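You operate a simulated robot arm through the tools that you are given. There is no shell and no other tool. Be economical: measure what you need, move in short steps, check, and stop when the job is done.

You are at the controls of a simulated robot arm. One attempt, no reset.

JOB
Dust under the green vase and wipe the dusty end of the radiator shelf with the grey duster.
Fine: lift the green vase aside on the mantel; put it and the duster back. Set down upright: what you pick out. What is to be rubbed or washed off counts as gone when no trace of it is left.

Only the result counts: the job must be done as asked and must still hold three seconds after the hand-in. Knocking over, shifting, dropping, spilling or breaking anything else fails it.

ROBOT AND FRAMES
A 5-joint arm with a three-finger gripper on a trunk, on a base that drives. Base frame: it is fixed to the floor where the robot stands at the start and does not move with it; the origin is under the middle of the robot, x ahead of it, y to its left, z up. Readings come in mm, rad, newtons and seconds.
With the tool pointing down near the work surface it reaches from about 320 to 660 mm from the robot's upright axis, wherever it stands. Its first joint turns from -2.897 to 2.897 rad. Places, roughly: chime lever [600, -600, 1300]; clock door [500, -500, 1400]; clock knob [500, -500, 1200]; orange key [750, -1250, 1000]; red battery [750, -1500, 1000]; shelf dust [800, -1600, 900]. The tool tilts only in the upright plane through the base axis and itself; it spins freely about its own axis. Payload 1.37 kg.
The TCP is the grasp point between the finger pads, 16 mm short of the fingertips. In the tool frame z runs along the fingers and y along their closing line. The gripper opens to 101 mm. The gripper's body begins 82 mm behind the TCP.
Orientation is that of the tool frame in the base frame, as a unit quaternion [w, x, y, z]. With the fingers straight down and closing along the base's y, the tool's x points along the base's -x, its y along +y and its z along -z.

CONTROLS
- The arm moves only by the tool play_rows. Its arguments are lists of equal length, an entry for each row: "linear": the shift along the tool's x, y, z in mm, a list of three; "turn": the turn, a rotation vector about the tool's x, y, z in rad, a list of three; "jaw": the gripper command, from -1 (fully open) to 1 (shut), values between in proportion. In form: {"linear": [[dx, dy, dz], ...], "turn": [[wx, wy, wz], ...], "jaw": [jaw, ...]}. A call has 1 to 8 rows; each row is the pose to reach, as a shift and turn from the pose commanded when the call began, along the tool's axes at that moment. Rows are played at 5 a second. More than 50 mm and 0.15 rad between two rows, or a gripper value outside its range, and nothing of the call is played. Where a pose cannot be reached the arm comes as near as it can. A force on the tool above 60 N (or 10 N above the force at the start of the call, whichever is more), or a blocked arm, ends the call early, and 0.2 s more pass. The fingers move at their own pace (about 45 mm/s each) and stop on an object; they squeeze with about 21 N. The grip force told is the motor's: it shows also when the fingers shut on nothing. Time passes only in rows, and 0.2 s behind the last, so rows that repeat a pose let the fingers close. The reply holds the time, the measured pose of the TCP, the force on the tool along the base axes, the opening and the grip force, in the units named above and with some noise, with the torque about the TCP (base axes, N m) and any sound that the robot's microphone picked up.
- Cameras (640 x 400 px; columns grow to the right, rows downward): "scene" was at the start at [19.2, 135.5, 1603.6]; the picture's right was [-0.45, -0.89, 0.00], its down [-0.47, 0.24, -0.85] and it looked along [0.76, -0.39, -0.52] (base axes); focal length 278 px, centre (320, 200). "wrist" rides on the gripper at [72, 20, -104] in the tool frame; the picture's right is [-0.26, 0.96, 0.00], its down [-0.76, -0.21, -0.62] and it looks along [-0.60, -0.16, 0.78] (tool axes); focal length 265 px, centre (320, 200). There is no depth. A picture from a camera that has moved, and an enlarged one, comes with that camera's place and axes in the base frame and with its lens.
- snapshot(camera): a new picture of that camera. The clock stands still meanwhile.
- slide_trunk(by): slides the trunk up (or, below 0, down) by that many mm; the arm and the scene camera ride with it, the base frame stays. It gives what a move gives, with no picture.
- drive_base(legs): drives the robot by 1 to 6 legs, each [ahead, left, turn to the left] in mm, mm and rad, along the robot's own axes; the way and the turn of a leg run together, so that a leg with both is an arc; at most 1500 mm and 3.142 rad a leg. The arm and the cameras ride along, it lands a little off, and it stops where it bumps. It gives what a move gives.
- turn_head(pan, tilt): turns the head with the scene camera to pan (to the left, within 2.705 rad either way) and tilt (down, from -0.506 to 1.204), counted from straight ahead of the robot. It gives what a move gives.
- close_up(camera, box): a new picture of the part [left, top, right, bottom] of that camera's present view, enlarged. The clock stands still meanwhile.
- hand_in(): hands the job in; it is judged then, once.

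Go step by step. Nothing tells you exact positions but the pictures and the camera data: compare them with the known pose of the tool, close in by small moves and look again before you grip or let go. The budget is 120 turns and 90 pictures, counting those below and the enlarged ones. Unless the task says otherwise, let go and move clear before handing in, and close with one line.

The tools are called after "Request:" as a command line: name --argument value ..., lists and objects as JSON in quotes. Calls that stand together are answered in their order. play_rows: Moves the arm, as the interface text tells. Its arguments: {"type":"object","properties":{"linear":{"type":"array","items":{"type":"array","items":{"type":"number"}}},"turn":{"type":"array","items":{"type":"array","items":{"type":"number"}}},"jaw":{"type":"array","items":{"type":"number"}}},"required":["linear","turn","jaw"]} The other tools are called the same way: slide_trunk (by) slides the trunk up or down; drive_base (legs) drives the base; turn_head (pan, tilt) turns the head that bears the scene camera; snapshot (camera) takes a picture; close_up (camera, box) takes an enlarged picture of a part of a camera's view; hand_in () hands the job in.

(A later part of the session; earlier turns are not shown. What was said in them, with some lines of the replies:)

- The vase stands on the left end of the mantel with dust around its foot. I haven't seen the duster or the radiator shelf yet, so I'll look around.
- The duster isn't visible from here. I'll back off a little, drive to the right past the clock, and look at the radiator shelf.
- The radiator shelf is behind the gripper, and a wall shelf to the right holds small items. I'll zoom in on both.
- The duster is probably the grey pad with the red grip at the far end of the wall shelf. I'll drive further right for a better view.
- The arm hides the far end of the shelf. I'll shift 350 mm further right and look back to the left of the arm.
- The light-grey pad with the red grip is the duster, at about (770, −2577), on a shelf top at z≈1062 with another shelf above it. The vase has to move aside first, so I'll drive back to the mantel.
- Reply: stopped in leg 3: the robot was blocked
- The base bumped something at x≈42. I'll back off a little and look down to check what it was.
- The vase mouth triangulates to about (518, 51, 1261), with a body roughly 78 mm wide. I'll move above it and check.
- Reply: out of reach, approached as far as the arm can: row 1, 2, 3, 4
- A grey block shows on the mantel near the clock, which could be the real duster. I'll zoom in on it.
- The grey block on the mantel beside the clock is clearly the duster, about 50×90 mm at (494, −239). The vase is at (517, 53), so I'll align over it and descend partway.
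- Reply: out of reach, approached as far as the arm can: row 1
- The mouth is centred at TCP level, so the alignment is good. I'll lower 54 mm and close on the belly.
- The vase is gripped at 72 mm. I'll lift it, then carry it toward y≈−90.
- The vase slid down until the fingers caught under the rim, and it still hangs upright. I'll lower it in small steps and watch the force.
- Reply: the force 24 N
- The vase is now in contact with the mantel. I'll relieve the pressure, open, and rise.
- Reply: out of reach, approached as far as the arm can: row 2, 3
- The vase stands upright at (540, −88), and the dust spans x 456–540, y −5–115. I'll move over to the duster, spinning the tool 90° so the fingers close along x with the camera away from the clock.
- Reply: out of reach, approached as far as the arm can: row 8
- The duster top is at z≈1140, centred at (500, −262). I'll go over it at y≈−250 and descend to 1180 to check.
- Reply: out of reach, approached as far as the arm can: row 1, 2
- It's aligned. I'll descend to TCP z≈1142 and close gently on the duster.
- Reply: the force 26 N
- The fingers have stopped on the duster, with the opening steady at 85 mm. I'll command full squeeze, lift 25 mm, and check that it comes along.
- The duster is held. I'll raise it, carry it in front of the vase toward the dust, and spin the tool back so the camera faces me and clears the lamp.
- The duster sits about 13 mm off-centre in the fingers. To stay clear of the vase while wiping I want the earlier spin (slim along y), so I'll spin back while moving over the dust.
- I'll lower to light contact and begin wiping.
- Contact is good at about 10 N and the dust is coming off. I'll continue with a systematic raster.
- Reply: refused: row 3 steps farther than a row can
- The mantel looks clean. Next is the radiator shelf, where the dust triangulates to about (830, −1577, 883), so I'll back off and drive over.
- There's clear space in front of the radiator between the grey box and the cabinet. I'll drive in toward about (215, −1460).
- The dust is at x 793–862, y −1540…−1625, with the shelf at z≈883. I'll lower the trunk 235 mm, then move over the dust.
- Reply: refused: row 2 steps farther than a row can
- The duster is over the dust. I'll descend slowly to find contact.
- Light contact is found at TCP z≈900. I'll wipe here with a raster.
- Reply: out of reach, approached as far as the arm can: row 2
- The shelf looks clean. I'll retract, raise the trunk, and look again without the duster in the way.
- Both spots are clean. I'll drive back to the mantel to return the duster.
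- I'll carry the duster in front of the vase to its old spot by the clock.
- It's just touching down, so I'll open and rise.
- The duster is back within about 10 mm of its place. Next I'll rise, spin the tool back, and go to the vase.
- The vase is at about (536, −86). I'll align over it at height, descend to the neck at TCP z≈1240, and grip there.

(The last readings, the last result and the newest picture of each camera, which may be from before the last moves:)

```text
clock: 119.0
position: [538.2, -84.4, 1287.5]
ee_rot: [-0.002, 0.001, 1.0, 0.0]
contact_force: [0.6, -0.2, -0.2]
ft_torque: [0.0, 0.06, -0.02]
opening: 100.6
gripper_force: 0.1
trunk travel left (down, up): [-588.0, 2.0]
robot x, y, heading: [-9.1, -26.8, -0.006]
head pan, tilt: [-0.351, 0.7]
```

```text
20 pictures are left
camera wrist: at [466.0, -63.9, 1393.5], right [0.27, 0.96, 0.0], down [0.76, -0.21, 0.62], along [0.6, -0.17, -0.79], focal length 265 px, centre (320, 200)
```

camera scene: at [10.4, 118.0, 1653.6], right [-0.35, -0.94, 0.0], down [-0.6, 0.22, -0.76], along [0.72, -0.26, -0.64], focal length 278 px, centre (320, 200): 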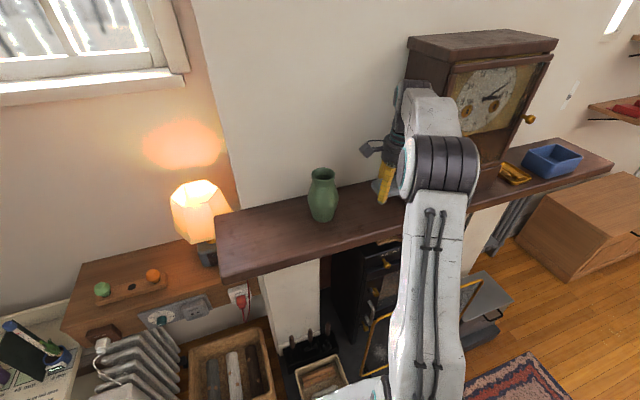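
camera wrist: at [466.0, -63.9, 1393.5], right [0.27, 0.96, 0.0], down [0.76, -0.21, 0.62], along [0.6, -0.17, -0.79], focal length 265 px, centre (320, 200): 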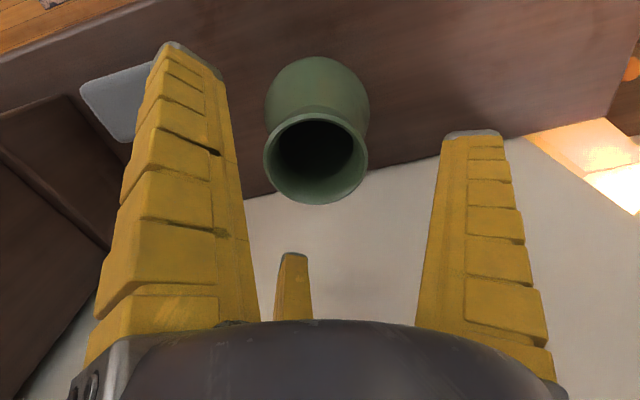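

Request:
play_rows --linear '[[0, -1, 25], [0, -1, 47], [0, -1, 47], [0, -1, 47], [0, -1, 47], [0, -1, 47], [0, -1, 47]]' --turn '[[0, 0, 0], [0, 0, 0], [0, 0, 0], [0, 0, 0], [0, 0, 0], [0, 0, 0], [0, 0, 0]]' --jaw '[-1, -1, -0.4, 0.1, 0.4, 1, 1]'

Request:
snapshot --camera "wrist"

```text
clock: 120.6
position: [537.0, -84.8, 1241.7]
ee_rot: [0.0, 0.002, 1.0, 0.001]
contact_force: [2.5, -0.3, 4.5]
ft_torque: [-0.01, -0.02, 0.01]
opening: 47.8
gripper_force: 21.5
trunk travel left (down, up): [-588.0, 2.0]
robot x, y, heading: [-8.0, -32.0, -0.004]
head pan, tilt: [-0.351, 0.7]
```

```text
19 pictures are left
camera wrist: at [464.2, -65.2, 1348.0], right [0.27, 0.96, 0.0], down [0.76, -0.21, 0.62], along [0.6, -0.17, -0.78], focal length 265 px, centre (320, 200)
```

wrist: 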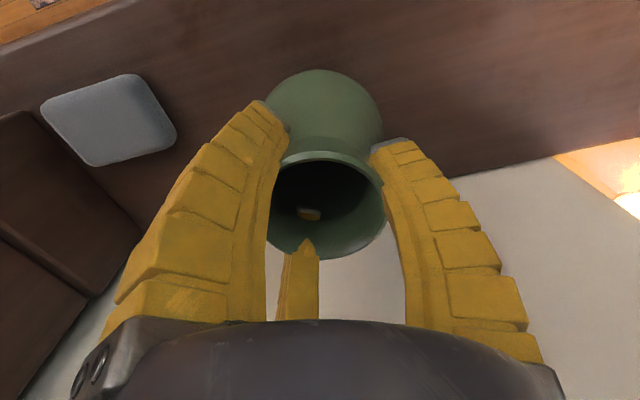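

The neck is gripped at 47.8 mm. I'll lift 30 mm and carry it back to (517, 53).

Request:
play_rows --linear '[[0, 0, -12], [0, 0, -30], [4, 35, -30], [10, 75, -30], [16, 112, -30], [20, 138, -30], [20, 138, -30]]' --turn '[[0, 0, 0], [0, 0, 0], [0, 0, 0], [0, 0, 0], [0, 0, 0], [0, 0, 0], [0, 0, 0]]' --jaw '[1, 1, 1, 1, 1, 1, 1]'

Request:
snapshot --camera "wrist"

Request:
snapshot --camera "scene"

```text
clock: 122.2
position: [516.1, 53.5, 1270.4]
ee_rot: [-0.002, 0.001, 1.0, 0.0]
contact_force: [0.2, 0.0, -3.7]
ft_torque: [0.02, 0.02, 0.01]
opening: 47.0
gripper_force: 21.0
trunk travel left (down, up): [-588.0, 2.0]
robot x, y, heading: [-4.1, -28.6, -0.005]
head pan, tilt: [-0.351, 0.7]
```

```text
18 pictures are left
camera wrist: at [444.1, 73.2, 1375.6], right [0.27, 0.96, 0.0], down [0.76, -0.21, 0.62], along [0.6, -0.17, -0.79], focal length 265 px, centre (320, 200)
```

wrist: 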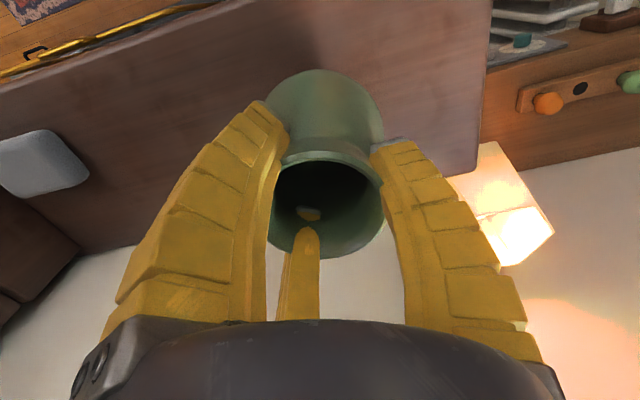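

```text
17 pictures are left
camera scene: at [11.0, 118.2, 1653.5], right [-0.35, -0.94, 0.0], down [-0.6, 0.22, -0.76], along [0.72, -0.26, -0.64], focal length 278 px, centre (320, 200)
```

scene: 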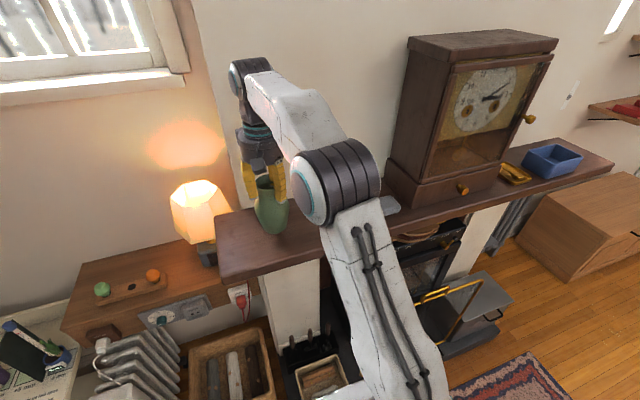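

Request:
play_rows --linear '[[0, 0, 14], [0, 0, 25], [0, 0, 27], [0, 0, 29], [0, 0, 29]]' --turn '[[0, 0, 0], [0, 0, 0], [0, 0, 0], [0, 0, 0], [0, 0, 0]]' --jaw '[1, 1, 1, 1, 1]'

```text
clock: 123.4
position: [516.0, 52.7, 1242.5]
ee_rot: [0.0, 0.002, 1.0, 0.0]
contact_force: [1.5, 0.6, 2.6]
ft_torque: [0.14, 0.06, -0.02]
opening: 47.3
gripper_force: 21.4
trunk travel left (down, up): [-588.0, 2.0]
robot x, y, heading: [-2.9, -26.9, 0.003]
head pan, tilt: [-0.351, 0.7]
```

The vase is resting on the mantel. I'll release slowly and rise.

Request:
play_rows --linear '[[0, 0, 0], [0, 0, 0], [0, 0, 0], [0, 0, 0], [0, 0, 0], [0, 0, -30], [0, 0, -55], [0, 0, -55]]' --turn '[[0, 0, 0], [0, 0, 0], [0, 0, 0], [0, 0, 0], [0, 0, 0], [0, 0, 0], [0, 0, 0], [0, 0, 0]]' --jaw '[0.1, -0.3, -0.7, -1, -1, -1, -1, -1]'

Request:
play_rows --linear '[[30, 0, 0], [60, 0, -20], [100, 0, -20], [100, 0, -20]]' --turn '[[0, 0, 0], [0, 0, 0], [0, 0, 0], [0, 0, 0]]' --jaw '[-1, -1, -1, -1]'

Request:
snapshot --camera "wrist"

Request:
snapshot --camera "scene"

Request:
close_up --camera "scene" --box '[210, 150, 350, 290]'

```text
clock: 125.2
position: [515.4, 51.0, 1296.9]
ee_rot: [-0.002, 0.001, 1.0, 0.001]
contact_force: [0.3, -0.3, 0.3]
ft_torque: [-0.02, -0.01, -0.03]
opening: 100.4
gripper_force: 0.1
trunk travel left (down, up): [-588.0, 2.0]
robot x, y, heading: [-8.5, -29.5, -0.004]
head pan, tilt: [-0.351, 0.7]
```

```text
clock: 126.2
position: [418.9, 53.8, 1317.5]
ee_rot: [-0.001, 0.002, 1.0, 0.0]
contact_force: [0.1, -0.4, -1.3]
ft_torque: [0.0, 0.06, 0.01]
opening: 100.4
gripper_force: 0.1
trunk travel left (down, up): [-588.0, 2.0]
robot x, y, heading: [-8.1, -27.8, 0.001]
head pan, tilt: [-0.351, 0.7]
```

```text
16 pictures are left
camera wrist: at [346.5, 72.4, 1423.2], right [0.27, 0.96, 0.0], down [0.76, -0.21, 0.62], along [0.6, -0.17, -0.79], focal length 265 px, centre (320, 200)
```

wrist: 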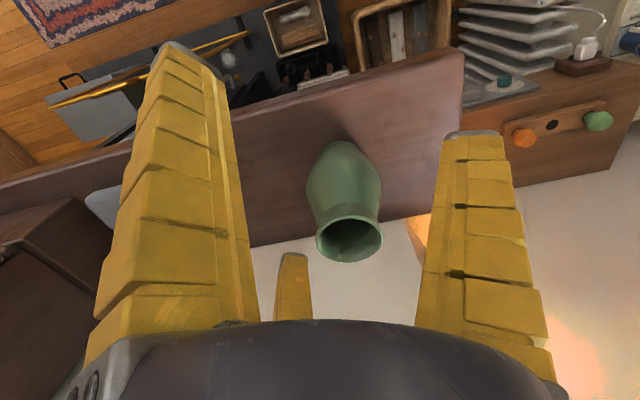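

```text
15 pictures are left
camera scene: at [12.0, 118.6, 1653.4], right [-0.35, -0.94, 0.0], down [-0.6, 0.22, -0.76], along [0.72, -0.27, -0.64], focal length 278 px, centre (320, 200)
```

scene: 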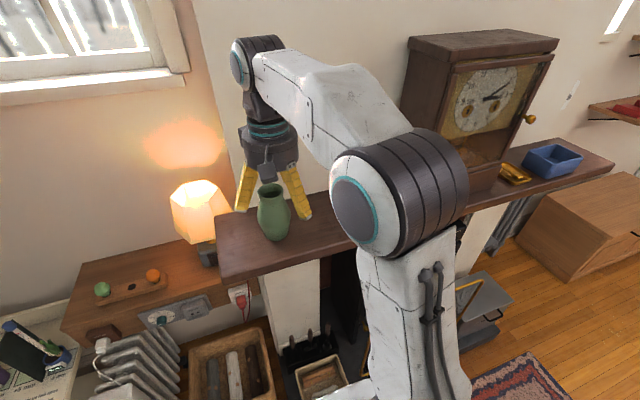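

```text
2.86 times, centred on (280, 220) of scene
camera zoom: at [12.0, 118.6, 1653.4], right [-0.35, -0.94, 0.0], down [-0.6, 0.22, -0.76], along [0.72, -0.27, -0.64], focal length 795 px, centre (434, 143)
```

zoom: 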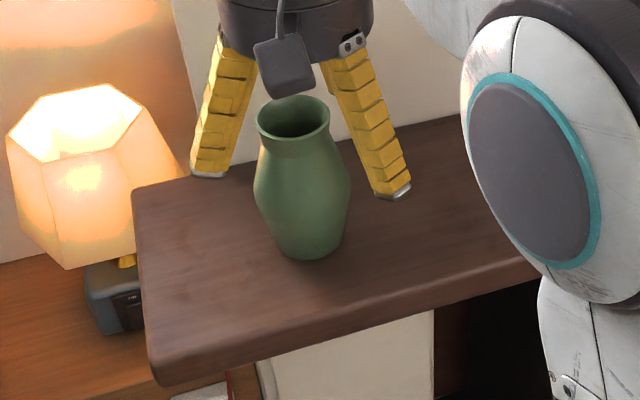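

The vase is upright at its original spot, the duster is back by the clock, and both surfaces are clean with the arm clear. Handing in.

Request:
hand_in

```text
The job is handed in.
```

The job is handed in: the mantel under the green vase and the dusty end of the radiator shelf are both wiped clean. The vase stands upright on its old spot, and the grey duster is back by the clock, about 10 mm off.
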